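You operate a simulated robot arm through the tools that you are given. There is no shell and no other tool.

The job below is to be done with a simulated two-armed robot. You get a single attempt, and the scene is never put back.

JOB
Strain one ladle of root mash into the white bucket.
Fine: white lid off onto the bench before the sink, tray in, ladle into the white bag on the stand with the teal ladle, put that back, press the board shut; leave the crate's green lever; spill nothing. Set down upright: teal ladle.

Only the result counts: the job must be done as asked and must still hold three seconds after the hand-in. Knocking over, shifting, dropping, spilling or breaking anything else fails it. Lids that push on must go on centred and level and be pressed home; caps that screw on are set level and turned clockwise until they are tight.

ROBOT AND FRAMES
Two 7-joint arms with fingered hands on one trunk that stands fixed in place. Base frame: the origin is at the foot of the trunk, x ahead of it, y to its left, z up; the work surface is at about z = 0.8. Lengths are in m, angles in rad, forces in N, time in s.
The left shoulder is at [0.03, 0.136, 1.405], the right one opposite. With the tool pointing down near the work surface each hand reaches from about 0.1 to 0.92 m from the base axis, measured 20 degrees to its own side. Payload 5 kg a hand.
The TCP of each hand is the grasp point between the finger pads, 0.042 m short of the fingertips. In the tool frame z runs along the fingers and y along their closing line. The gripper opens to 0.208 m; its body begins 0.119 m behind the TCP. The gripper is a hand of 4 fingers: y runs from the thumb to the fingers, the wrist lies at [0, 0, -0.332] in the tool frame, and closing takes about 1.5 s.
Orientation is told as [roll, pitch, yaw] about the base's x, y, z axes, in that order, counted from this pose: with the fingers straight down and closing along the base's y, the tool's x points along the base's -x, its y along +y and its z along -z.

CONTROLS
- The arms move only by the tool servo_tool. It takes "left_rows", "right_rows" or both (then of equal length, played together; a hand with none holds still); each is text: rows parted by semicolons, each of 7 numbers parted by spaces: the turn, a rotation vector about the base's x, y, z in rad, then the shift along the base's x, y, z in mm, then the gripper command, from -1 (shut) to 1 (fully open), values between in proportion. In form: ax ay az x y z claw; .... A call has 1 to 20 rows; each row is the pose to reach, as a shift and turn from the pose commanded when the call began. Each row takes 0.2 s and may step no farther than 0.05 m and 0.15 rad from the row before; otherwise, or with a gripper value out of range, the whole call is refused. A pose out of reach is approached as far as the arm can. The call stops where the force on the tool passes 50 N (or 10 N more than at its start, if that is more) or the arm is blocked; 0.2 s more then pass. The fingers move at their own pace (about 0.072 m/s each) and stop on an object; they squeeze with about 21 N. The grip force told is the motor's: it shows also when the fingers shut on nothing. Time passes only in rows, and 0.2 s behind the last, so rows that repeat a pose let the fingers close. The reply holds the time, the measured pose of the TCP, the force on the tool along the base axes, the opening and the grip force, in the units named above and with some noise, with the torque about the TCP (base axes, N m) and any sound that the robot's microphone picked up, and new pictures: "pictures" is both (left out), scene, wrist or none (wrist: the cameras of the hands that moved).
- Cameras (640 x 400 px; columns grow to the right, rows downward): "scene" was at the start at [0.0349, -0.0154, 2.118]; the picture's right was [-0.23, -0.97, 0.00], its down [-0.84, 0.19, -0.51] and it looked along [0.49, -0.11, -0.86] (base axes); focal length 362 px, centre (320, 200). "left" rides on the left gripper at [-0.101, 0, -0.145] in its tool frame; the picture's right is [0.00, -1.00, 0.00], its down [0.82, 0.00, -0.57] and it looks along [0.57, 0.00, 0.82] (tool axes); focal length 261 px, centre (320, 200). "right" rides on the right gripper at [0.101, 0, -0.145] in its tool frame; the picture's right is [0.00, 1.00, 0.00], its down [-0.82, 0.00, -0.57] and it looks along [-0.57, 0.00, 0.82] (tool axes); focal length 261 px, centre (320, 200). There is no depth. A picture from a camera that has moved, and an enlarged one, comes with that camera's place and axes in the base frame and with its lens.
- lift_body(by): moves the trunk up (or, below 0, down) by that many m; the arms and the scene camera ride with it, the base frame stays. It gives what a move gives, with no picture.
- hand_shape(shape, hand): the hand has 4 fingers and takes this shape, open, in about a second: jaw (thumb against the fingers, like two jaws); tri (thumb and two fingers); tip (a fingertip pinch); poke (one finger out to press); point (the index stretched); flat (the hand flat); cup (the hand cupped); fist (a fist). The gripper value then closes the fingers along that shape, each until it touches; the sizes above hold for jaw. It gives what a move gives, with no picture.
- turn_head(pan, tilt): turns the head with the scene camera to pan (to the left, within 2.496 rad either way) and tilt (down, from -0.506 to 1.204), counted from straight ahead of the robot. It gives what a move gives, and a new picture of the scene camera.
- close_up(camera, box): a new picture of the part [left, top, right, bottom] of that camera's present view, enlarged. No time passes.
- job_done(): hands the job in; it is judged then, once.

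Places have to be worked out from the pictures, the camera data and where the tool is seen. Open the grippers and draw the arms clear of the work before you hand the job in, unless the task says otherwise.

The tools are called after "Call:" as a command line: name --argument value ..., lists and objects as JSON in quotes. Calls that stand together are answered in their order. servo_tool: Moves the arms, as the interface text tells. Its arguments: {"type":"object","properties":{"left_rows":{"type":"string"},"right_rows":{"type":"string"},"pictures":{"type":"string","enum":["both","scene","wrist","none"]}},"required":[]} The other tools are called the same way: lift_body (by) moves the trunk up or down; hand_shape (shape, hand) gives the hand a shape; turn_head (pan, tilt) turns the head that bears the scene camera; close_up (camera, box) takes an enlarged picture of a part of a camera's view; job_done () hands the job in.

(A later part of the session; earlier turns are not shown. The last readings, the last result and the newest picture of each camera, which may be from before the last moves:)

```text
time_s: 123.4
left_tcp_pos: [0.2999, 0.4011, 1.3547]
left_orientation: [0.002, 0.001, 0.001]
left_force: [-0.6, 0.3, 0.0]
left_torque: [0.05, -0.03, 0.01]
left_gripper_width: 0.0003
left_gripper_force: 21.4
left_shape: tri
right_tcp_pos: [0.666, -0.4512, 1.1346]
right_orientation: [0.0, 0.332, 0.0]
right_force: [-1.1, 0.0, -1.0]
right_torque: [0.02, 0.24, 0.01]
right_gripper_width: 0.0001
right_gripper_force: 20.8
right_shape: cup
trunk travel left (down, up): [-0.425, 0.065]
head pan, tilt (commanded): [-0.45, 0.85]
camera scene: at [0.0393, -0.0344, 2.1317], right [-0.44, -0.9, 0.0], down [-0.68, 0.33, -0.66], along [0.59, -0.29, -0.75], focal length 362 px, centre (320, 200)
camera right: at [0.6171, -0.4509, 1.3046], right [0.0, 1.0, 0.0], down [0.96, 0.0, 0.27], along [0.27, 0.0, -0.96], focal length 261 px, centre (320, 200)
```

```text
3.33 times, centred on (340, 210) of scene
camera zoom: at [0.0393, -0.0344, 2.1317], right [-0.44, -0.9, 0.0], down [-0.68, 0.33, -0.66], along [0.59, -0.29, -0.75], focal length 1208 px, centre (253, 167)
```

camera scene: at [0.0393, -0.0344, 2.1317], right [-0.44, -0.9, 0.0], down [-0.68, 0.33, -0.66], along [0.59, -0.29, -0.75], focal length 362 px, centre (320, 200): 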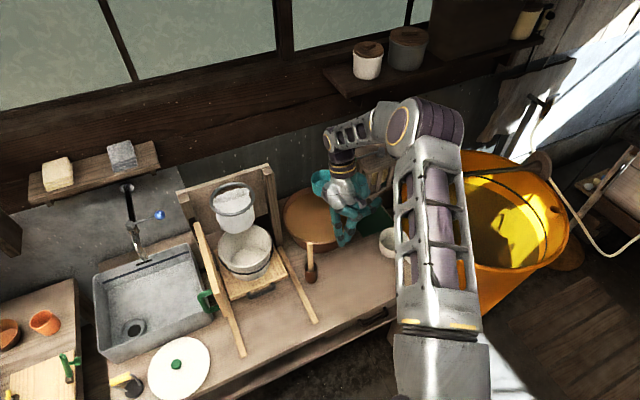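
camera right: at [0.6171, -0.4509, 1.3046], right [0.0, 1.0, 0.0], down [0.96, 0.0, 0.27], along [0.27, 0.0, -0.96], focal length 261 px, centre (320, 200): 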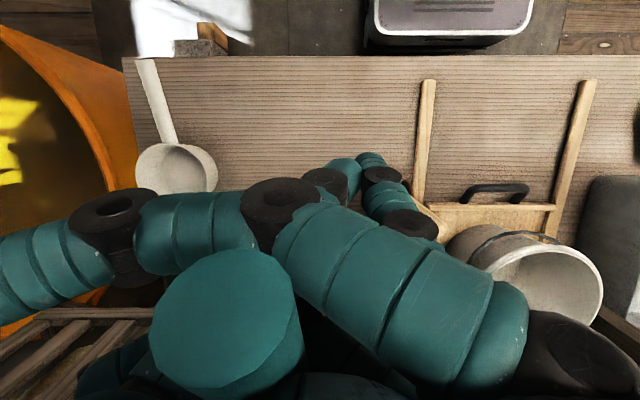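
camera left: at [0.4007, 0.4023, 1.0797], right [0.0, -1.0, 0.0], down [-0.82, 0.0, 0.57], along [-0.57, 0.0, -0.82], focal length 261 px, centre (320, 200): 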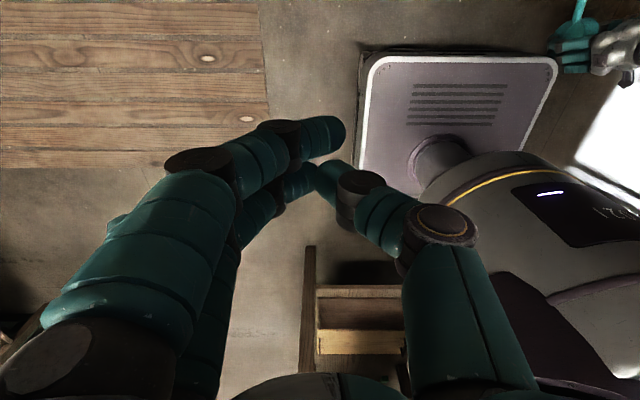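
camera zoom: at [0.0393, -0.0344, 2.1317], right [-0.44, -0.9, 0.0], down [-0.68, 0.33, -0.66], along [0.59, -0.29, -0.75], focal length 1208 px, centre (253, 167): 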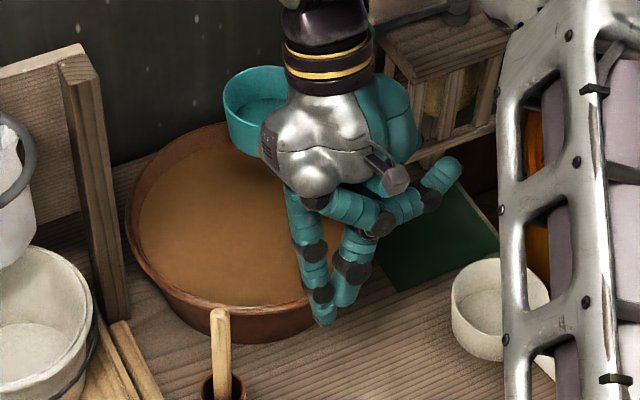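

I can now see the bowl over the tub, with the dangling fingertips reaching ≈5 cm below the TCP, still outside the tub. I tilt the handle up by 0.17 rad and lower to just above the mash, then check.

Call:
servo_tool --right_rows "0 0.05 0 -2 0 -28 -1;0 0.10 0 -4 0 -58 -1;0 0.15 0 -6 0 -88 -1;0 0.17 0 -8 0 -115 -1;0 0.17 0 -8 0 -140 -1;0 0.17 0 -8 0 -155 -1;0 0.17 0 -8 0 -155 -1" --pictures "both"

Call:
close_up --camera "scene" --box '[260, 150, 420, 270]'

```text
time_s: 125.0
left_tcp_pos: [0.3004, 0.4013, 1.355]
left_orientation: [-0.001, 0.001, 0.0]
left_force: [-0.9, 0.7, 0.5]
left_torque: [0.01, -0.03, -0.02]
left_gripper_width: 0.0002
left_gripper_force: 21.4
left_shape: tri
right_tcp_pos: [0.6581, -0.4523, 0.979]
right_orientation: [0.002, 0.501, 0.002]
right_force: [1.1, 0.7, -1.8]
right_torque: [-0.01, 0.29, -0.02]
right_gripper_width: 0.0
right_gripper_force: 21.1
right_shape: cup
trunk travel left (down, up): [-0.425, 0.065]
head pan, tilt (commanded): [-0.45, 0.85]
camera scene: at [0.0395, -0.0342, 2.1317], right [-0.44, -0.9, 0.0], down [-0.68, 0.33, -0.66], along [0.59, -0.29, -0.75], focal length 362 px, centre (320, 200)
camera right: at [0.6383, -0.4512, 1.1549], right [0.0, 1.0, 0.0], down [0.99, 0.0, 0.11], along [0.11, 0.0, -0.99], focal length 261 px, centre (320, 200)
```

scene: 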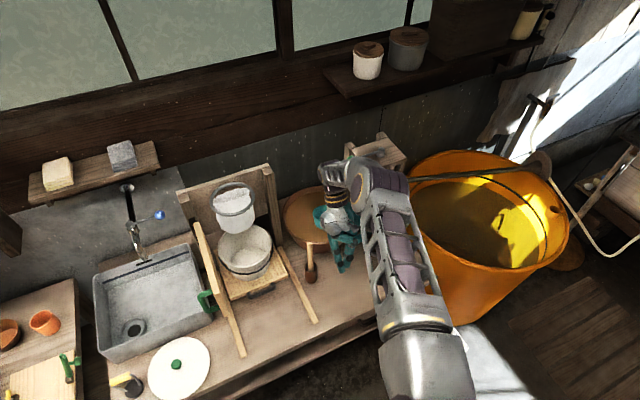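
right: 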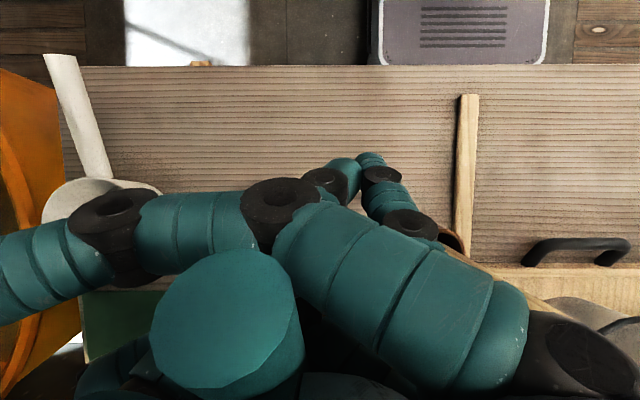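

```text
3.33 times, centred on (340, 210) of scene
camera zoom: at [0.0395, -0.0342, 2.1317], right [-0.44, -0.9, 0.0], down [-0.68, 0.33, -0.66], along [0.59, -0.29, -0.75], focal length 1208 px, centre (253, 167)
```

zoom: 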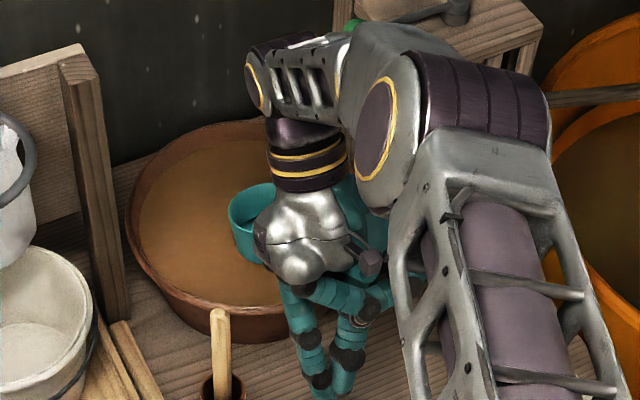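

The bowl is over the near half of the tub, and the arm stays about 14 cm from the crate's lever. I dip slowly until the ladle rim is about 1.3 cm under the surface.

Call:
servo_tool --right_rows "0 0 0 0 0 -10 -1;0 0 0 0 0 -20 -1;0 0 0 0 0 -30 -1;0 0 0 0 0 -39 -1;0 0 0 0 0 -48 -1;0 0 0 0 0 -56 -1;0 0 0 0 0 -64 -1;0 0 0 0 0 -70 -1;0 0 0 0 0 -75 -1;0 0 0 0 0 -75 -1" --pictures "both"

Call:
close_up --camera "scene" --box '[270, 170, 390, 270]'

```text
time_s: 127.2
left_tcp_pos: [0.2998, 0.4015, 1.3544]
left_orientation: [0.0, 0.0, -0.001]
left_force: [-0.2, 0.7, -0.5]
left_torque: [-0.01, 0.02, -0.01]
left_gripper_width: 0.0
left_gripper_force: 20.9
left_shape: tri
right_tcp_pos: [0.6567, -0.4505, 0.9043]
right_orientation: [0.001, 0.501, 0.0]
right_force: [0.6, 0.4, -1.8]
right_torque: [0.03, 0.31, 0.01]
right_gripper_width: 0.0
right_gripper_force: 21.1
right_shape: cup
trunk travel left (down, up): [-0.425, 0.065]
head pan, tilt (commanded): [-0.45, 0.85]
camera scene: at [0.0398, -0.0342, 2.1317], right [-0.44, -0.9, 0.0], down [-0.68, 0.33, -0.66], along [0.59, -0.29, -0.75], focal length 362 px, centre (320, 200)
camera right: at [0.6382, -0.4508, 1.0799], right [0.0, 1.0, 0.0], down [0.99, 0.0, 0.11], along [0.11, 0.0, -0.99], focal length 261 px, centre (320, 200)
```

scene: 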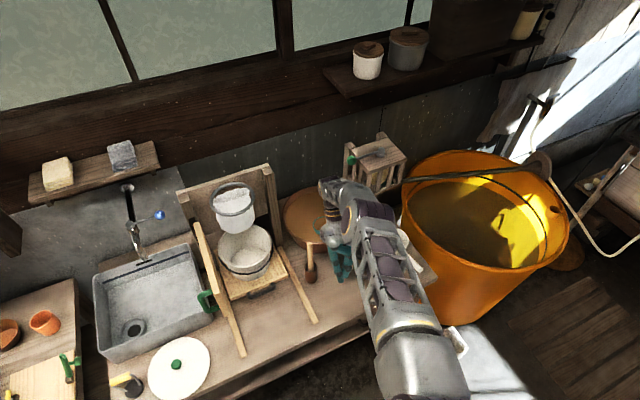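
right: 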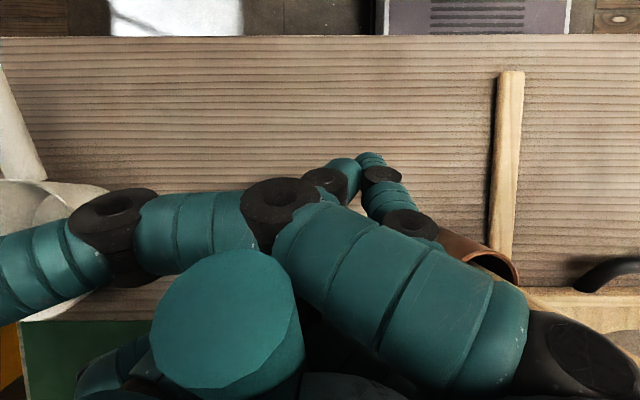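

```text
4.00 times, centred on (330, 220) of scene
camera zoom: at [0.0398, -0.0342, 2.1317], right [-0.44, -0.9, 0.0], down [-0.68, 0.33, -0.66], along [0.59, -0.29, -0.75], focal length 1450 px, centre (280, 120)
```

zoom: 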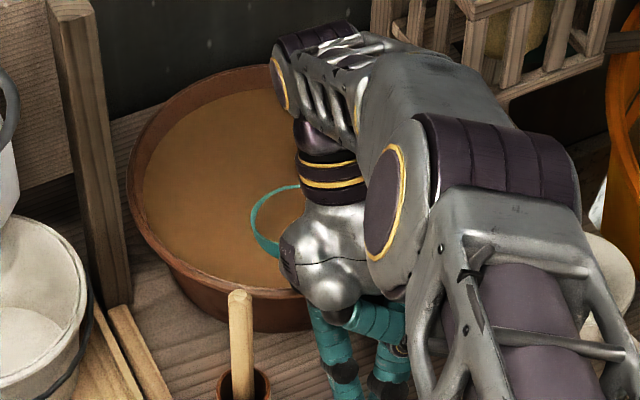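

The interior of the bowl now shows mash, with only the rim arc visible at the surface. I zoom to check fill.

Call:
close_up --camera "scene" --box '[300, 200, 360, 250]'

```text
8.00 times, centred on (330, 225) of scene
camera zoom: at [0.0398, -0.0342, 2.1317], right [-0.44, -0.9, 0.0], down [-0.68, 0.33, -0.66], along [0.59, -0.29, -0.75], focal length 2900 px, centre (240, 0)
```

zoom: 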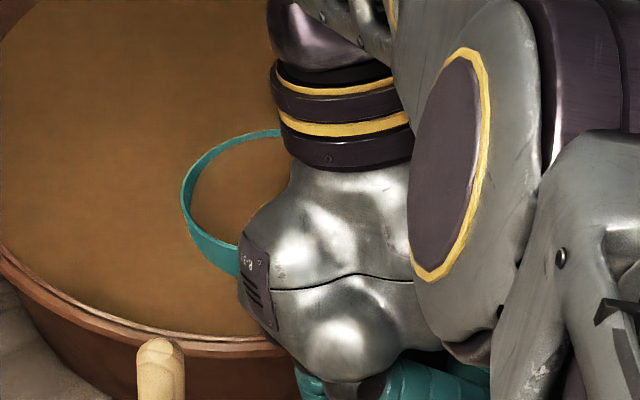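

The near lip still stands about 2 cm above the surface, so the ladle is only half dipped. I go 20 mm further in and 26 mm deeper, which still leaves the handle clear of the tub rim.

Call:
servo_tool --right_rows "0 0 0 7 0 -4 -1;0 0 0 14 0 -8 -1;0 0 0 20 0 -13 -1;0 0 0 20 0 -18 -1;0 0 0 20 0 -22 -1;0 0 0 20 0 -26 -1;0 0 0 20 0 -26 -1" --pictures "none"

Call:
close_up --camera "scene" --box '[300, 200, 360, 250]'

Call:
close_up --camera "right" --box '[0, 0, 640, 400]'

```text
time_s: 128.8
left_tcp_pos: [0.2996, 0.4025, 1.355]
left_orientation: [-0.001, -0.002, 0.0]
left_force: [0.8, 0.2, -1.3]
left_torque: [-0.01, 0.01, -0.03]
left_gripper_width: 0.0
left_gripper_force: 21.2
left_shape: tri
right_tcp_pos: [0.668, -0.4489, 0.8857]
right_orientation: [-0.002, 0.498, 0.0]
right_force: [1.8, -0.2, 1.8]
right_torque: [-0.02, 0.24, -0.02]
right_gripper_width: 0.0001
right_gripper_force: 20.9
right_shape: cup
right hand out of reach, approached as far as the arm can: row 3, 4, 5, 6, 7
trunk travel left (down, up): [-0.425, 0.065]
head pan, tilt (commanded): [-0.45, 0.85]
```

```text
8.00 times, centred on (330, 225) of scene
camera zoom: at [0.04, -0.0339, 2.1317], right [-0.44, -0.9, 0.0], down [-0.68, 0.33, -0.66], along [0.59, -0.29, -0.75], focal length 2900 px, centre (240, 0)
```

zoom: 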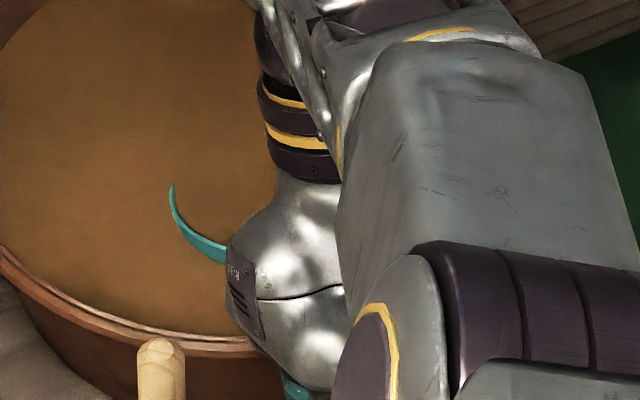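

```text
1.00 times, centred on (320, 200) of right (not enlarged: the box is as wide or as high as the picture)
camera zoom: at [0.6478, -0.4486, 1.0613], right [0.0, 1.0, 0.0], down [0.99, 0.0, 0.11], along [0.11, 0.0, -0.99], focal length 261 px, centre (320, 200)
```

zoom: 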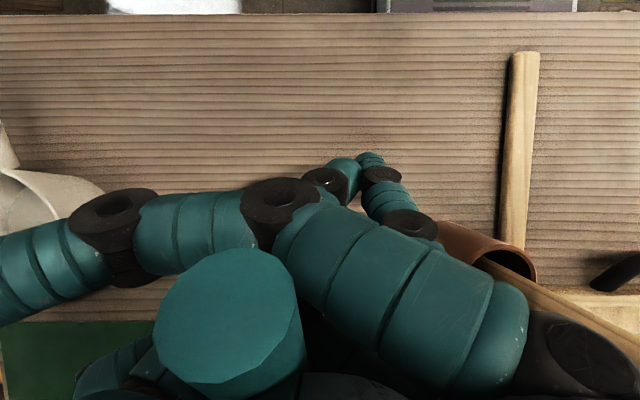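

Now only the near lip shows and the far lip is well under, so mash can flow in; the arm is at its reach limit. I hold briefly to re-read the forces.

Call:
servo_tool --right_rows "0 0 0 -9 0 8 -1;0 0 0 -9 0 8 -1;0 0 0 -9 0 8 -1" --pictures "none"

Call:
close_up --camera "scene" --box '[290, 190, 390, 280]'

```text
time_s: 129.6
left_tcp_pos: [0.3001, 0.4018, 1.3541]
left_orientation: [0.0, -0.001, 0.0]
left_force: [-0.5, -0.1, 0.7]
left_torque: [-0.01, 0.0, -0.01]
left_gripper_width: 0.0001
left_gripper_force: 20.6
left_shape: tri
right_tcp_pos: [0.6638, -0.4507, 0.8883]
right_orientation: [0.002, 0.506, 0.0]
right_force: [1.6, 0.2, -1.8]
right_torque: [-0.02, 0.51, 0.07]
right_gripper_width: 0.0
right_gripper_force: 20.9
right_shape: cup
right hand out of reach, approached as far as the arm can: row 1, 2, 3
trunk travel left (down, up): [-0.425, 0.065]
head pan, tilt (commanded): [-0.45, 0.85]
```

```text
4.44 times, centred on (340, 235) of scene
camera zoom: at [0.0402, -0.034, 2.1317], right [-0.44, -0.9, 0.0], down [-0.68, 0.33, -0.66], along [0.59, -0.29, -0.75], focal length 1611 px, centre (231, 44)
```

zoom: 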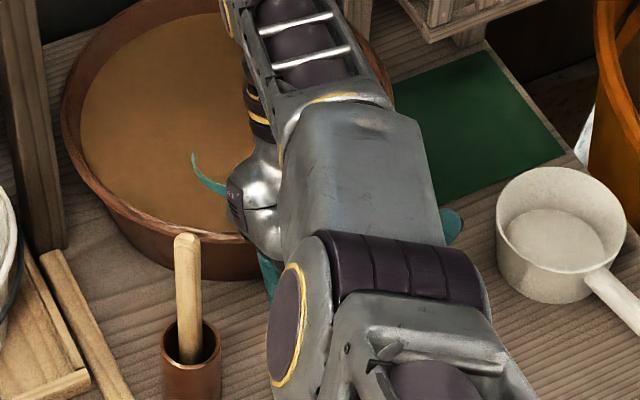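

The torque has risen to 0.51 N·m, so the ladle has mash weight in it. I now level partly while the rim reaches the surface, then raise slowly straight up over the tub.

Call:
servo_tool --right_rows "0 -0.03 0 -4 0 -3 -1;0 -0.06 0 -8 0 -6 -1;0 -0.071 0 -9 0 -7 -1;0 -0.071 0 -9 0 -3 -1;0 -0.071 0 -9 0 2 -1;0 -0.071 0 -9 0 8 -1;0 -0.071 0 -9 0 15 -1;0 -0.071 0 -9 0 23 -1;0 -0.071 0 -9 0 32 -1;0 -0.071 0 -9 0 42 -1;0 -0.071 0 -9 0 52 -1;0 -0.071 0 -9 0 62 -1;0 -0.071 0 -9 0 72 -1;0 -0.071 0 -9 0 82 -1;0 -0.071 0 -9 0 82 -1;0 -0.071 0 -9 0 82 -1" --pictures "both"

Call:
close_up --camera "scene" --box '[280, 180, 380, 270]'

```text
time_s: 133.0
left_tcp_pos: [0.3009, 0.4027, 1.3548]
left_orientation: [0.001, 0.0, -0.002]
left_force: [0.5, 0.7, 1.2]
left_torque: [0.0, 0.0, -0.01]
left_gripper_width: 0.0
left_gripper_force: 21.0
left_shape: tri
right_tcp_pos: [0.7078, -0.4692, 0.9428]
right_orientation: [0.003, 0.432, -0.001]
right_force: [-0.4, -0.7, -3.0]
right_torque: [0.02, 0.61, 0.01]
right_gripper_width: 0.0
right_gripper_force: 21.0
right_shape: cup
right hand out of reach, approached as far as the arm can: row 1, 2, 3, 4, 5, 6, 7, 8, 9, 10, 11, 12, 13, 14, 15, 16
trunk travel left (down, up): [-0.425, 0.065]
head pan, tilt (commanded): [-0.45, 0.85]
camera scene: at [0.0399, -0.034, 2.1317], right [-0.44, -0.9, 0.0], down [-0.68, 0.33, -0.66], along [0.59, -0.29, -0.75], focal length 362 px, centre (320, 200)
camera right: at [0.6765, -0.4693, 1.1174], right [0.0, 1.0, 0.0], down [0.98, 0.0, 0.17], along [0.17, 0.0, -0.98], focal length 261 px, centre (320, 200)
```

scene: 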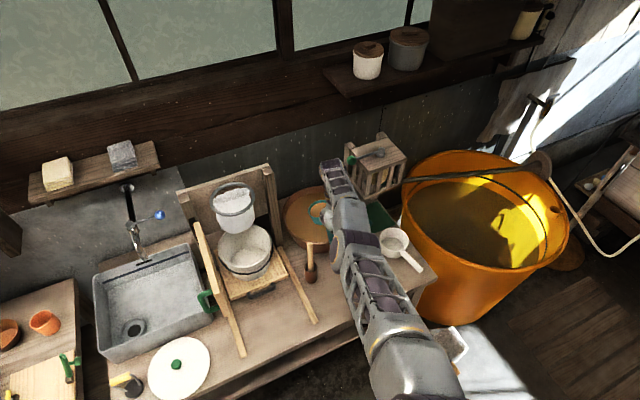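
right: 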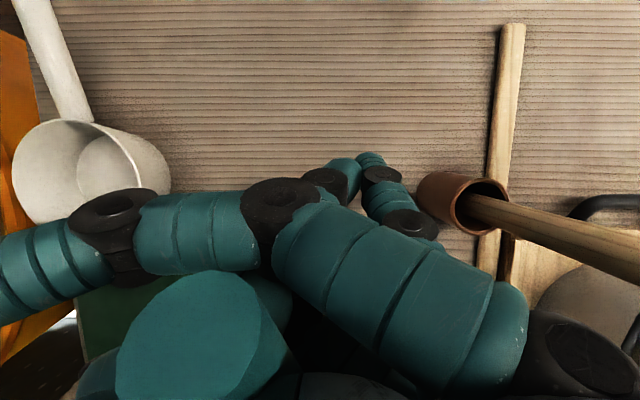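

```text
4.44 times, centred on (330, 225) of scene
camera zoom: at [0.0399, -0.034, 2.1317], right [-0.44, -0.9, 0.0], down [-0.68, 0.33, -0.66], along [0.59, -0.29, -0.75], focal length 1611 px, centre (276, 89)
```

zoom: 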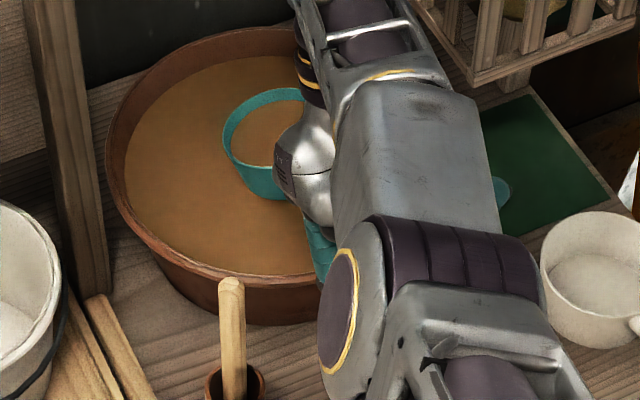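

The bowl came out filled, but the arm hit full extension and drifted about 5 cm forward of the command. I command back from the measured pose, retreating and rising in small steps to get the arm out of its singular reach without a jerk.

Call:
servo_tool --right_rows "0 0 0 40 -15 -20 -1;0 0 0 38 -14 -14 -1;0 0 0 34 -12 -7 -1;0 0 0 28 -10 0 -1;0 0 0 22 -8 7 -1;0 0 0 16 -6 14 -1" --pictures "both"

Call:
close_up --camera "scene" --box '[280, 180, 380, 270]'

```text
time_s: 134.4
left_tcp_pos: [0.3, 0.4013, 1.3549]
left_orientation: [0.0, 0.002, 0.0]
left_force: [0.3, -0.5, 0.6]
left_torque: [0.0, 0.01, -0.01]
left_gripper_width: 0.0
left_gripper_force: 20.6
left_shape: tri
right_tcp_pos: [0.7153, -0.4712, 0.954]
right_orientation: [0.0, 0.432, 0.0]
right_force: [0.8, 0.1, -2.6]
right_torque: [0.07, 0.6, 0.0]
right_gripper_width: 0.0001
right_gripper_force: 20.9
right_shape: cup
right hand out of reach, approached as far as the arm can: row 1, 2, 3, 4, 5, 6
trunk travel left (down, up): [-0.425, 0.065]
head pan, tilt (commanded): [-0.45, 0.85]
camera scene: at [0.0402, -0.0344, 2.1317], right [-0.44, -0.9, 0.0], down [-0.68, 0.33, -0.66], along [0.59, -0.29, -0.75], focal length 362 px, centre (320, 200)
camera right: at [0.684, -0.471, 1.1289], right [0.0, 1.0, 0.0], down [0.98, 0.0, 0.18], along [0.18, 0.0, -0.98], focal length 261 px, centre (320, 200)
```

scene: 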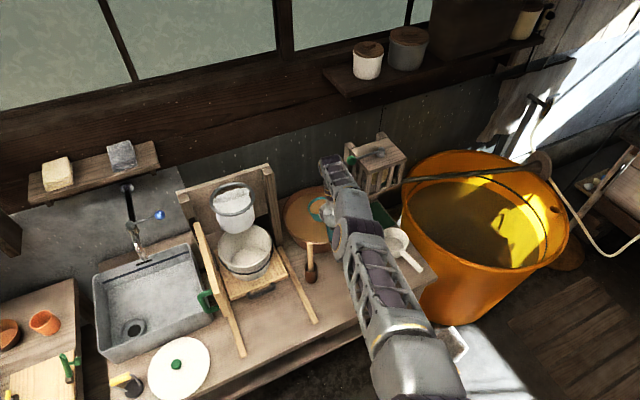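
right: 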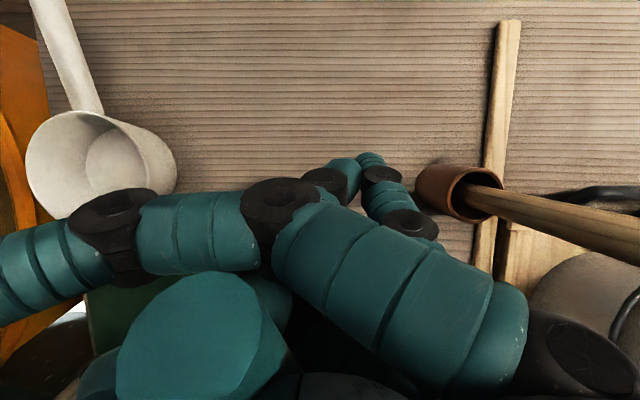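

```text
4.44 times, centred on (330, 225) of scene
camera zoom: at [0.0402, -0.0344, 2.1317], right [-0.44, -0.9, 0.0], down [-0.68, 0.33, -0.66], along [0.59, -0.29, -0.75], focal length 1611 px, centre (276, 89)
```

zoom: 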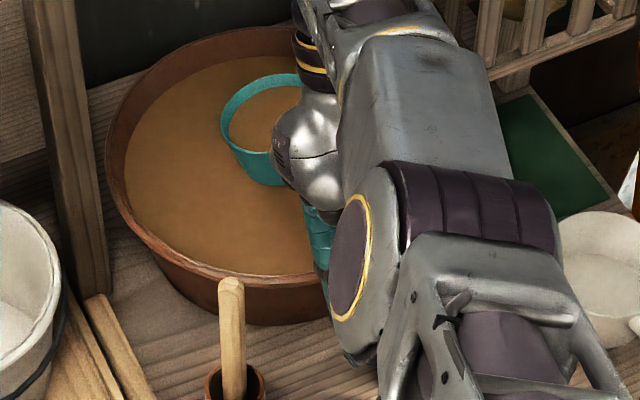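

The arm is nearly straight, so the solver barely responds to a pure retreat. I zoom on the bowl to see its fill and tilt before choosing how to free the elbow.

Call:
close_up --camera "scene" --box '[320, 190, 370, 230]'

```text
10.00 times, centred on (345, 210) of scene
camera zoom: at [0.0402, -0.0344, 2.1317], right [-0.44, -0.9, 0.0], down [-0.68, 0.33, -0.66], along [0.59, -0.29, -0.75], focal length 3625 px, centre (70, 100)
```

zoom: 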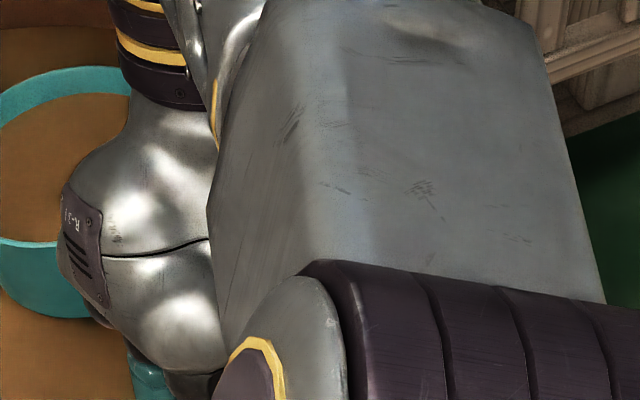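

Call:
close_up --camera "scene" --box '[300, 185, 350, 235]'

```text
8.00 times, centred on (325, 210) of scene
camera zoom: at [0.0402, -0.0344, 2.1317], right [-0.44, -0.9, 0.0], down [-0.68, 0.33, -0.66], along [0.59, -0.29, -0.75], focal length 2900 px, centre (280, 120)
```

zoom: 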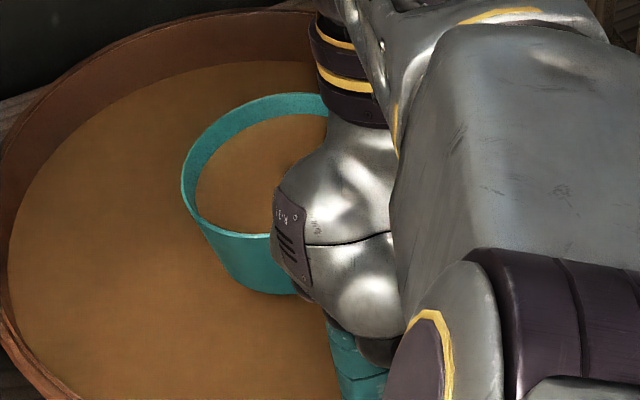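

The ladle holds mash about 1 cm below its rim, with the bowl bottom at the tub's surface. Raising the trunk lifts the hand without the solver, so I use the last 6.5 cm of trunk travel to clear the rim.

Call:
lift_body --by 0.064

Call:
close_up --camera "scene" --box '[280, 170, 400, 270]'

```text
time_s: 135.5
left_tcp_pos: [0.3, 0.4014, 1.4194]
left_orientation: [-0.001, 0.0, -0.001]
left_force: [0.3, 0.3, -0.7]
left_torque: [0.02, 0.01, 0.0]
left_gripper_width: 0.0
left_gripper_force: 21.2
left_shape: tri
right_tcp_pos: [0.7153, -0.4715, 1.0179]
right_orientation: [0.003, 0.431, 0.002]
right_force: [-0.2, -0.1, -4.1]
right_torque: [0.0, 0.65, 0.04]
right_gripper_width: 0.0
right_gripper_force: 21.0
right_shape: cup
trunk travel left (down, up): [-0.489, 0.001]
head pan, tilt (commanded): [-0.45, 0.85]
```

```text
4.00 times, centred on (340, 220) of scene
camera zoom: at [0.0403, -0.0344, 2.1954], right [-0.44, -0.9, 0.0], down [-0.68, 0.33, -0.66], along [0.59, -0.29, -0.75], focal length 1450 px, centre (240, 120)
```

zoom: 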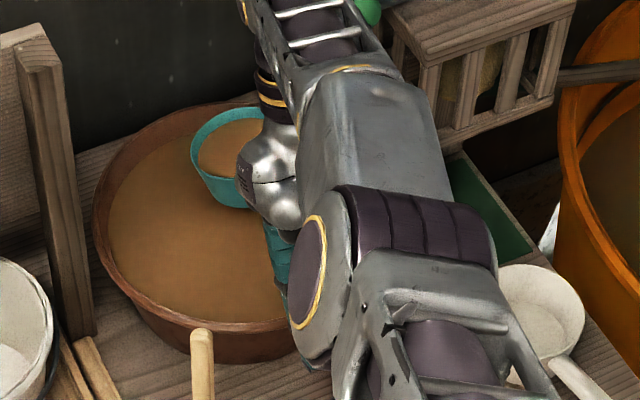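

The bowl is clear of the rim, still holding its mash (4.1 N total). The elbow should flex when the hand is commanded down and inward, so I try that gently with the room gained.

Call:
servo_tool --right_rows "0 0 0 -4 1 -10 -1;0 0 0 -8 2 -20 -1;0 0 0 -12 4 -30 -1;0 0 0 -16 6 -38 -1;0 0 0 -22 8 -44 -1;0 0 0 -28 10 -48 -1" --pictures "none"

Call:
close_up --camera "scene" --box '[280, 170, 400, 270]'

```text
time_s: 136.9
left_tcp_pos: [0.2998, 0.4014, 1.4182]
left_orientation: [0.0, 0.001, 0.0]
left_force: [-0.9, -0.8, 0.2]
left_torque: [0.01, 0.03, 0.0]
left_gripper_width: 0.0
left_gripper_force: 21.0
left_shape: tri
right_tcp_pos: [0.6933, -0.4627, 0.9683]
right_orientation: [0.002, 0.434, -0.001]
right_force: [0.5, -0.1, -2.8]
right_torque: [0.0, 0.61, -0.01]
right_gripper_width: 0.0
right_gripper_force: 21.3
right_shape: cup
right hand out of reach, approached as far as the arm can: row 6
trunk travel left (down, up): [-0.489, 0.001]
head pan, tilt (commanded): [-0.45, 0.85]
```

```text
4.00 times, centred on (340, 220) of scene
camera zoom: at [0.0402, -0.0344, 2.1957], right [-0.44, -0.9, 0.0], down [-0.68, 0.33, -0.66], along [0.59, -0.29, -0.75], focal length 1450 px, centre (240, 120)
```

zoom: 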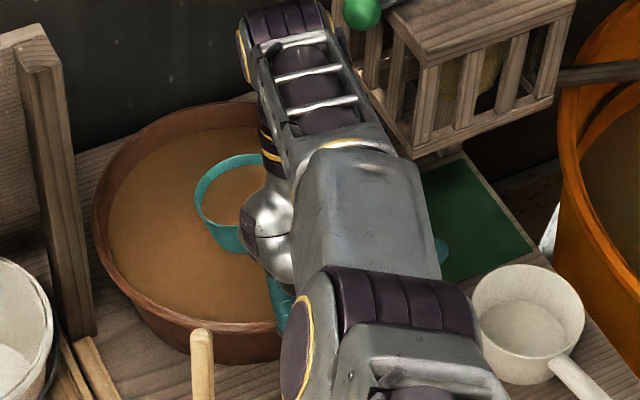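

Moving down-and-inward works (5 of 6 rows tracked). I continue mainly inward with small steps to bend the elbow further.

Call:
servo_tool --right_rows "0 0 0 -5 1 0 -1;0 0 0 -10 2 1 -1;0 0 0 -16 3 2 -1;0 0 0 -22 4 4 -1;0 0 0 -28 5 6 -1;0 0 0 -34 6 8 -1" --pictures "none"

Call:
close_up --camera "scene" --box '[280, 170, 400, 270]'

```text
time_s: 138.3
left_tcp_pos: [0.2995, 0.4007, 1.4182]
left_orientation: [0.001, 0.001, 0.0]
left_force: [0.0, 0.0, 0.9]
left_torque: [0.03, -0.02, 0.01]
left_gripper_width: 0.0001
left_gripper_force: 21.1
left_shape: tri
right_tcp_pos: [0.6889, -0.4671, 0.9622]
right_orientation: [0.001, 0.434, 0.003]
right_force: [0.1, -0.2, -2.5]
right_torque: [-0.02, 0.6, -0.05]
right_gripper_width: 0.0
right_gripper_force: 21.0
right_shape: cup
right hand out of reach, approached as far as the arm can: row 1, 2, 3, 4, 5, 6
trunk travel left (down, up): [-0.489, 0.001]
head pan, tilt (commanded): [-0.45, 0.85]
```

```text
4.00 times, centred on (340, 220) of scene
camera zoom: at [0.0401, -0.0347, 2.1957], right [-0.44, -0.9, 0.0], down [-0.68, 0.33, -0.66], along [0.59, -0.29, -0.75], focal length 1450 px, centre (240, 120)
```

zoom: 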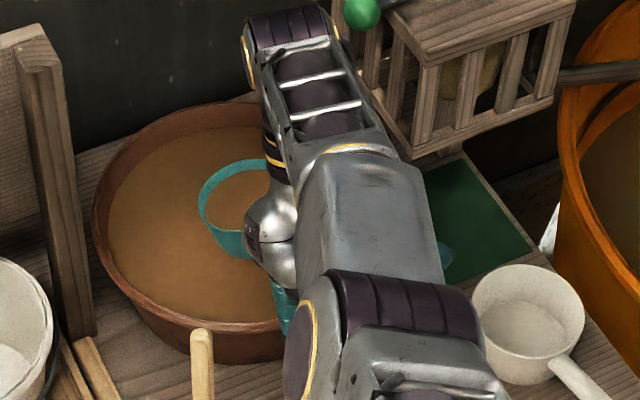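

The limit is probably the wrist bend: the hand leans back while the forearm points forward. Reducing the hand's pitch frees the wrist and also levels the slightly bowl-low ladle, so I rotate slowly by -0.15 rad about y.

Call:
servo_tool --right_rows "0 -0.02 0 0 0 0 -1;0 -0.04 0 0 0 1 -1;0 -0.06 0 0 0 2 -1;0 -0.08 0 0 0 3 -1;0 -0.10 0 0 0 4 -1;0 -0.12 0 0 0 5 -1;0 -0.14 0 0 0 6 -1;0 -0.15 0 0 0 7 -1" --pictures "wrist"

Call:
close_up --camera "scene" --box '[290, 180, 370, 250]'

```text
time_s: 140.1
left_tcp_pos: [0.3009, 0.4019, 1.4195]
left_orientation: [0.0, -0.002, -0.001]
left_force: [-0.6, -0.4, 0.5]
left_torque: [0.0, -0.05, 0.03]
left_gripper_width: 0.0002
left_gripper_force: 21.1
left_shape: tri
right_tcp_pos: [0.7324, -0.4813, 0.9517]
right_orientation: [0.001, 0.288, 0.0]
right_force: [0.7, -0.6, -3.5]
right_torque: [-0.02, 0.65, -0.01]
right_gripper_width: 0.0
right_gripper_force: 21.5
right_shape: cup
right hand out of reach, approached as far as the arm can: row 1, 2, 3, 4, 5, 6, 7, 8
trunk travel left (down, up): [-0.489, 0.001]
head pan, tilt (commanded): [-0.45, 0.85]
camera right: at [0.676, -0.4822, 1.1198], right [0.0, 1.0, 0.0], down [0.95, -0.01, 0.32], along [0.32, 0.0, -0.95], focal length 261 px, centre (320, 200)
```

right: 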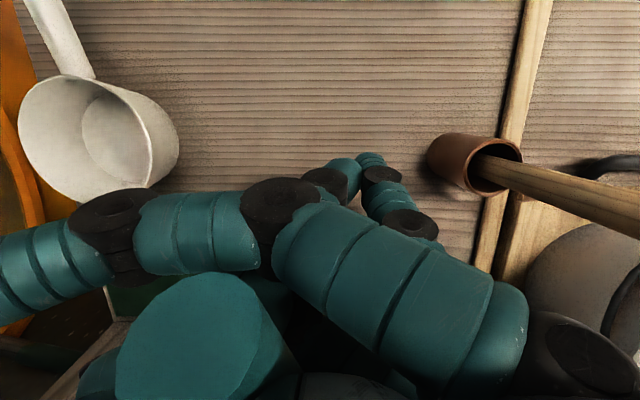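

```text
5.71 times, centred on (330, 215) of scene
camera zoom: at [0.0401, -0.0345, 2.1957], right [-0.44, -0.9, 0.0], down [-0.68, 0.33, -0.66], along [0.59, -0.29, -0.75], focal length 2071 px, centre (263, 114)
```

zoom: 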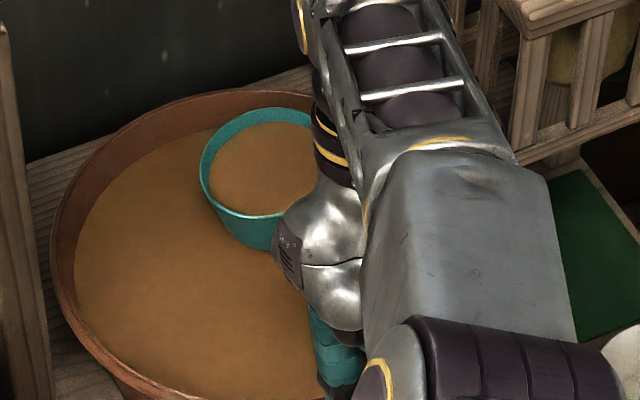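

The wrist stays pinned near its maximum radius while the command is 8 cm inward. I hold the command for two seconds to see whether the solver converges on its own.

Call:
servo_tool --right_rows "0 0 0 0 0 0 -1;0 0 0 0 0 0 -1;0 0 0 0 0 0 -1;0 0 0 0 0 0 -1;0 0 0 0 0 0 -1;0 0 0 0 0 0 -1;0 0 0 0 0 0 -1;0 0 0 0 0 0 -1;0 0 0 0 0 0 -1;0 0 0 0 0 0 -1" --pictures "none"

Call:
turn_head --pan -0.35 --tilt 0.95

```text
time_s: 142.3
left_tcp_pos: [0.299, 0.4015, 1.4177]
left_orientation: [0.0, 0.0, -0.002]
left_force: [0.4, -0.7, 0.2]
left_torque: [-0.01, 0.02, 0.0]
left_gripper_width: 0.0001
left_gripper_force: 20.7
left_shape: tri
right_tcp_pos: [0.7324, -0.4827, 0.9527]
right_orientation: [0.006, 0.286, 0.0]
right_force: [0.6, 1.0, -2.6]
right_torque: [0.02, 0.61, 0.0]
right_gripper_width: 0.0001
right_gripper_force: 21.1
right_shape: cup
trunk travel left (down, up): [-0.489, 0.001]
head pan, tilt (commanded): [-0.45, 0.85]
```

```text
time_s: 142.9
left_tcp_pos: [0.299, 0.4012, 1.4195]
left_orientation: [0.0, -0.001, 0.0]
left_force: [-0.2, -0.5, 0.2]
left_torque: [0.01, -0.01, 0.02]
left_gripper_width: 0.0002
left_gripper_force: 21.2
left_shape: tri
right_tcp_pos: [0.7317, -0.4821, 0.9512]
right_orientation: [0.003, 0.287, 0.001]
right_force: [0.2, -0.1, -2.7]
right_torque: [-0.03, 0.64, 0.03]
right_gripper_width: 0.0
right_gripper_force: 21.2
right_shape: cup
trunk travel left (down, up): [-0.489, 0.001]
head pan, tilt (commanded): [-0.351, 0.949]
camera scene: at [0.0381, -0.0253, 2.1882], right [-0.34, -0.94, 0.0], down [-0.76, 0.28, -0.58], along [0.55, -0.2, -0.81], focal length 362 px, centre (320, 200)
```

scene: 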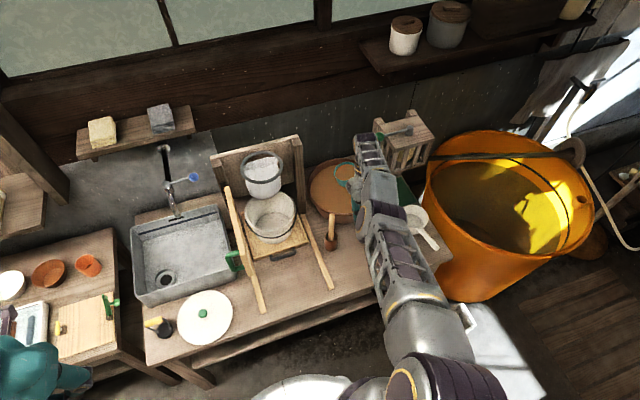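

Holding changes nothing; each call restarts from the reached pose. Down-and-inward did respond before, and there is room to lower back toward the mash, so I try that combination again in small steps.

Call:
servo_tool --right_rows "0 0 0 -3 1 -6 -1;0 0 0 -6 2 -12 -1;0 0 0 -9 3 -18 -1;0 0 0 -12 4 -24 -1;0 0 0 -16 5 -30 -1;0 0 0 -20 6 -36 -1;0 0 0 -24 7 -42 -1;0 0 0 -28 8 -48 -1" --pictures "scene"

Call:
close_up --camera "scene" --box '[290, 130, 430, 240]'

```text
time_s: 144.7
left_tcp_pos: [0.3005, 0.4022, 1.4191]
left_orientation: [-0.002, 0.001, -0.001]
left_force: [-0.2, -1.0, -0.5]
left_torque: [-0.02, 0.0, -0.01]
left_gripper_width: 0.0001
left_gripper_force: 21.0
left_shape: tri
right_tcp_pos: [0.7104, -0.4758, 0.901]
right_orientation: [0.002, 0.286, 0.0]
right_force: [0.2, 0.7, -3.6]
right_torque: [0.05, 0.59, 0.0]
right_gripper_width: 0.0
right_gripper_force: 20.7
right_shape: cup
right hand out of reach, approached as far as the arm can: row 5, 6, 7, 8
trunk travel left (down, up): [-0.489, 0.001]
head pan, tilt (commanded): [-0.351, 0.949]
camera scene: at [0.0381, -0.0253, 2.1881], right [-0.34, -0.94, 0.0], down [-0.76, 0.28, -0.58], along [0.55, -0.2, -0.81], focal length 362 px, centre (320, 200)
```

scene: 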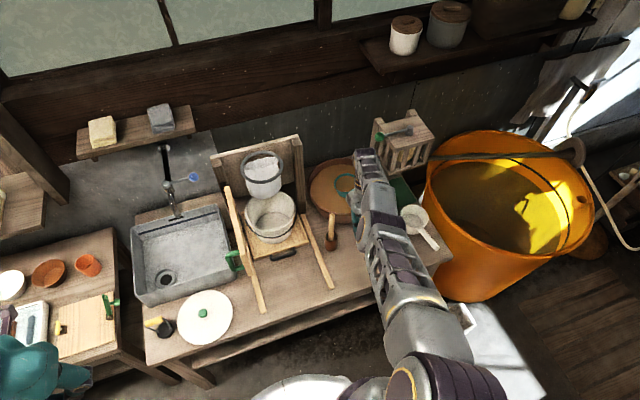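

```text
3.64 times, centred on (360, 185) of scene
camera zoom: at [0.0381, -0.0253, 2.1881], right [-0.34, -0.94, 0.0], down [-0.76, 0.28, -0.58], along [0.55, -0.2, -0.81], focal length 1318 px, centre (174, 254)
```

zoom: 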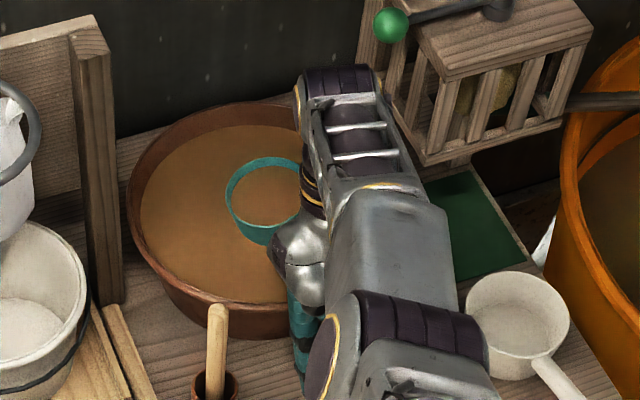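

The fit shows the wrist is exactly on the arm's reach boundary, i.e. the elbow is straight. I try a sideways (+y) move inside the tub, since bending the elbow should swing the hand left.

Call:
servo_tool --right_rows "0 0 0 0 6 1 -1;0 0 0 0 12 2 -1;0 0 0 0 18 3 -1;0 0 0 0 24 4 -1;0 0 0 0 30 5 -1;0 0 0 0 36 6 -1;0 0 0 0 42 7 -1;0 0 0 0 48 8 -1" --pictures "scene"

```text
time_s: 146.5
left_tcp_pos: [0.3005, 0.4017, 1.4183]
left_orientation: [0.001, -0.001, 0.001]
left_force: [0.1, 0.6, -0.1]
left_torque: [-0.03, 0.02, 0.01]
left_gripper_width: 0.0
left_gripper_force: 21.1
left_shape: tri
right_tcp_pos: [0.7236, -0.432, 0.9005]
right_orientation: [0.001, 0.286, -0.001]
right_force: [-0.4, 0.2, -2.4]
right_torque: [-0.02, 0.61, -0.03]
right_gripper_width: 0.0
right_gripper_force: 20.6
right_shape: cup
right hand out of reach, approached as far as the arm can: row 2, 3, 4, 5, 6, 7, 8
trunk travel left (down, up): [-0.489, 0.001]
head pan, tilt (commanded): [-0.351, 0.949]
camera scene: at [0.0382, -0.0249, 2.1882], right [-0.34, -0.94, 0.0], down [-0.76, 0.28, -0.58], along [0.55, -0.2, -0.81], focal length 362 px, centre (320, 200)
```

scene: 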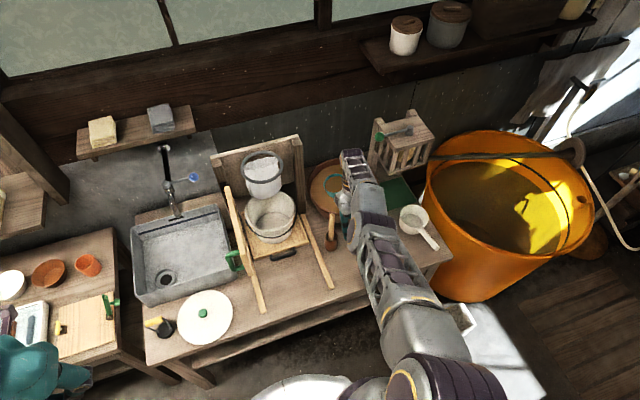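

Still sliding on the boundary, so the elbow may be slightly hyperextended. I try straightening fully with a small outward-and-up move, then pressing down (the flexing direction), then inward.

Call:
servo_tool --right_rows "0 0 0 12 -3 12 -1;0 0 0 24 -5 24 -1;0 0 0 34 -7 36 -1;0 0 0 40 -8 46 -1;0 0 0 36 -6 36 -1;0 0 0 28 -4 24 -1;0 0 0 18 -2 12 -1;0 0 0 8 0 0 -1;0 0 0 -2 2 -10 -1;0 0 0 -12 5 -18 -1;0 0 0 -22 8 -24 -1;0 0 0 -32 11 -28 -1;0 0 0 -42 14 -30 -1" --pictures "scene"

```text
time_s: 149.3
left_tcp_pos: [0.2984, 0.4024, 1.4189]
left_orientation: [0.0, 0.001, 0.001]
left_force: [-0.5, 0.1, 1.2]
left_torque: [-0.03, -0.04, -0.01]
left_gripper_width: 0.0002
left_gripper_force: 20.7
left_shape: tri
right_tcp_pos: [0.7044, -0.4239, 0.8598]
right_orientation: [0.001, 0.284, 0.001]
right_force: [0.1, 0.5, -3.8]
right_torque: [0.0, 0.55, -0.01]
right_gripper_width: 0.0
right_gripper_force: 20.8
right_shape: cup
right hand out of reach, approached as far as the arm can: row 2, 3, 4, 5, 6, 7, 8, 10, 11, 12, 13
trunk travel left (down, up): [-0.489, 0.001]
head pan, tilt (commanded): [-0.351, 0.949]
camera scene: at [0.0373, -0.0244, 2.1881], right [-0.34, -0.94, 0.0], down [-0.76, 0.28, -0.58], along [0.55, -0.2, -0.81], focal length 362 px, centre (320, 200)
```

scene: 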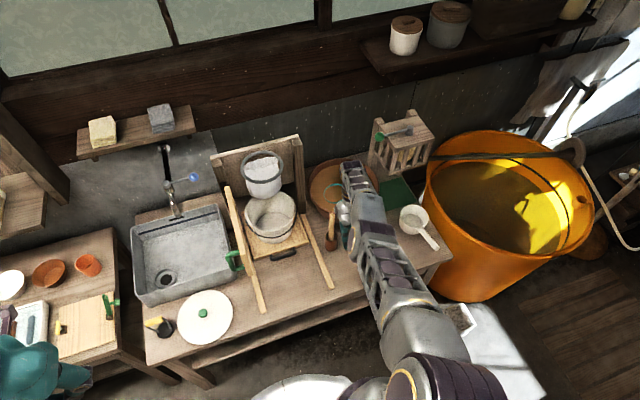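

Still constrained. I zoom on the arm to understand its elbow and wrist configuration.

Call:
close_up --camera "scene" --box '[290, 130, 530, 400]'

Call:
close_up --camera "scene" --box '[300, 140, 400, 240]'

```text
1.48 times, centred on (410, 265) of scene
camera zoom: at [0.0373, -0.0244, 2.1881], right [-0.34, -0.94, 0.0], down [-0.76, 0.28, -0.58], along [0.55, -0.2, -0.81], focal length 537 px, centre (187, 104)
```

zoom: 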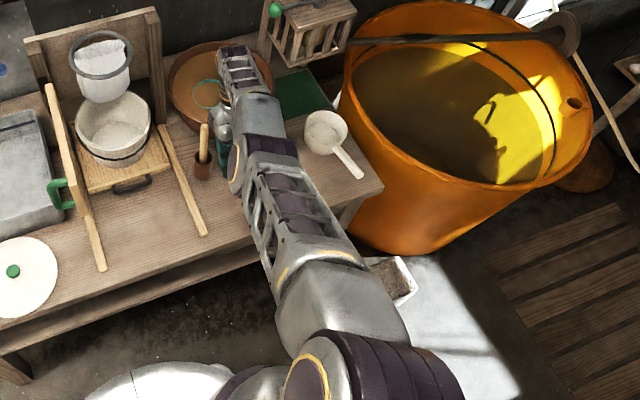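

```text
4.00 times, centred on (350, 190) of scene
camera zoom: at [0.0373, -0.0244, 2.1881], right [-0.34, -0.94, 0.0], down [-0.76, 0.28, -0.58], along [0.55, -0.2, -0.81], focal length 1450 px, centre (200, 240)
```

zoom: 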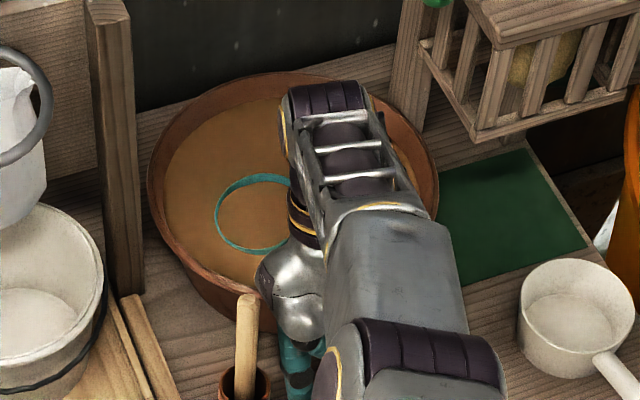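

Analysis of the stuck points suggests the elbow is frozen in a swivel plane. A hand roll about x should swing the elbow outward and break that. First I move right, away from the pestle, then roll +0.3 rad while the bowl is still down in the tub.

Call:
servo_tool --right_rows "0 0 0 -2 -8 1 -1;0 0 0 -4 -16 2 -1;0 0 0 -6 -24 3 -1;0 0 0 -9 -32 4 -1;0.05 0 0 -9 -36 5 -1;0.10 0 0 -9 -38 6 -1;0.15 0 0 -9 -38 7 -1;0.20 0 0 -9 -38 8 -1;0.25 0 0 -9 -38 9 -1;0.30 0 0 -9 -38 10 -1;0.30 0 0 -9 -38 10 -1" --pictures "scene"

Call:
close_up --camera "scene" --box '[290, 130, 430, 240]'

```text
time_s: 151.7
left_tcp_pos: [0.2994, 0.4007, 1.418]
left_orientation: [0.0, 0.001, 0.0]
left_force: [-0.2, -0.4, 0.0]
left_torque: [0.02, -0.03, 0.04]
left_gripper_width: 0.0003
left_gripper_force: 20.8
left_shape: tri
right_tcp_pos: [0.6649, -0.4523, 0.8823]
right_orientation: [0.313, 0.269, 0.086]
right_force: [0.8, 0.4, -3.9]
right_torque: [0.08, 0.56, -0.04]
right_gripper_width: 0.0003
right_gripper_force: 21.3
right_shape: cup
right hand out of reach, approached as far as the arm can: row 6, 7, 8, 9, 10, 11
trunk travel left (down, up): [-0.489, 0.001]
head pan, tilt (commanded): [-0.351, 0.949]
camera scene: at [0.0378, -0.0257, 2.1881], right [-0.34, -0.94, 0.0], down [-0.76, 0.28, -0.58], along [0.55, -0.2, -0.81], focal length 362 px, centre (320, 200)
```

scene: 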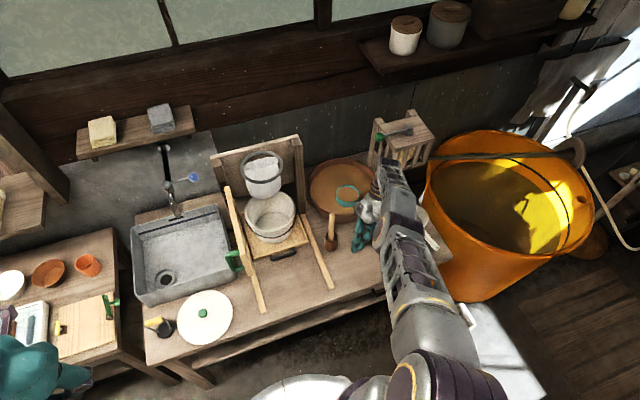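

```text
3.64 times, centred on (360, 185) of scene
camera zoom: at [0.0378, -0.0257, 2.1881], right [-0.34, -0.94, 0.0], down [-0.76, 0.28, -0.58], along [0.55, -0.2, -0.81], focal length 1318 px, centre (174, 254)
```

zoom: 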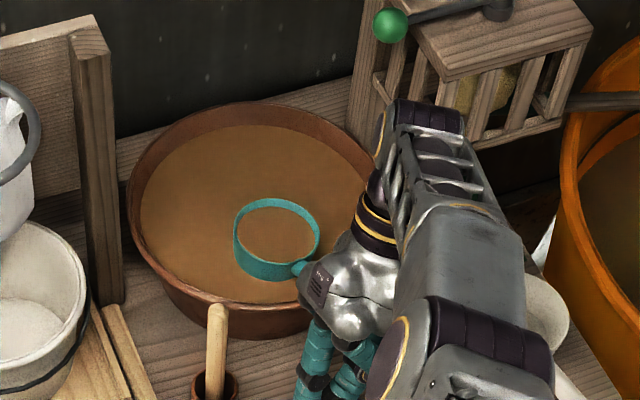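

Rolling worked: the hand came back 4 cm and the elbow swung outward, with the bowl still inside the tub. I now try moving straight up in small steps and watch the tracking.

Call:
servo_tool --right_rows "0 0 0 -1 0 6 -1;0 0 0 -2 0 12 -1;0 0 0 -3 0 18 -1;0 0 0 -4 0 25 -1;0 0 0 -5 0 32 -1;0 0 0 -6 0 40 -1" --pictures "none"

Call:
close_up --camera "scene" --box '[290, 130, 430, 240]'

```text
time_s: 153.1
left_tcp_pos: [0.2999, 0.4016, 1.419]
left_orientation: [0.003, 0.0, 0.002]
left_force: [-0.2, 0.5, -0.4]
left_torque: [-0.01, -0.07, -0.02]
left_gripper_width: 0.0002
left_gripper_force: 20.6
left_shape: tri
right_tcp_pos: [0.6766, -0.4583, 0.9136]
right_orientation: [0.314, 0.272, 0.085]
right_force: [0.4, -0.2, -3.3]
right_torque: [0.03, 0.67, 0.04]
right_gripper_width: 0.0
right_gripper_force: 20.9
right_shape: cup
right hand out of reach, approached as far as the arm can: row 2, 3, 4, 5, 6
trunk travel left (down, up): [-0.489, 0.001]
head pan, tilt (commanded): [-0.351, 0.949]
```

```text
3.64 times, centred on (360, 185) of scene
camera zoom: at [0.0379, -0.0252, 2.1882], right [-0.34, -0.94, 0.0], down [-0.76, 0.28, -0.58], along [0.55, -0.2, -0.81], focal length 1318 px, centre (174, 254)
```

zoom: 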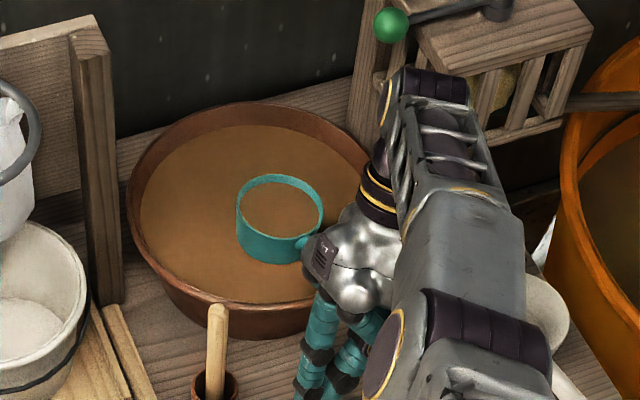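

Up still slides along the boundary, so I probe the remaining direction: right combined with inward, staying inside the tub.

Call:
servo_tool --right_rows "0 0 0 -5 -6 0 -1;0 0 0 -10 -12 0 -1;0 0 0 -15 -18 0 -1;0 0 0 -20 -24 0 -1;0 0 0 -25 -30 0 -1" --pictures "none"

```text
time_s: 154.3
left_tcp_pos: [0.2987, 0.4011, 1.4189]
left_orientation: [0.0, -0.001, 0.0]
left_force: [-0.6, 0.6, -0.2]
left_torque: [0.03, 0.03, 0.0]
left_gripper_width: 0.0001
left_gripper_force: 20.2
left_shape: tri
right_tcp_pos: [0.6568, -0.4926, 0.909]
right_orientation: [0.316, 0.27, 0.088]
right_force: [0.5, -0.3, -3.6]
right_torque: [0.05, 0.65, -0.04]
right_gripper_width: 0.0003
right_gripper_force: 21.0
right_shape: cup
right hand out of reach, approached as far as the arm can: row 2, 3, 4, 5
trunk travel left (down, up): [-0.489, 0.001]
head pan, tilt (commanded): [-0.351, 0.949]
```

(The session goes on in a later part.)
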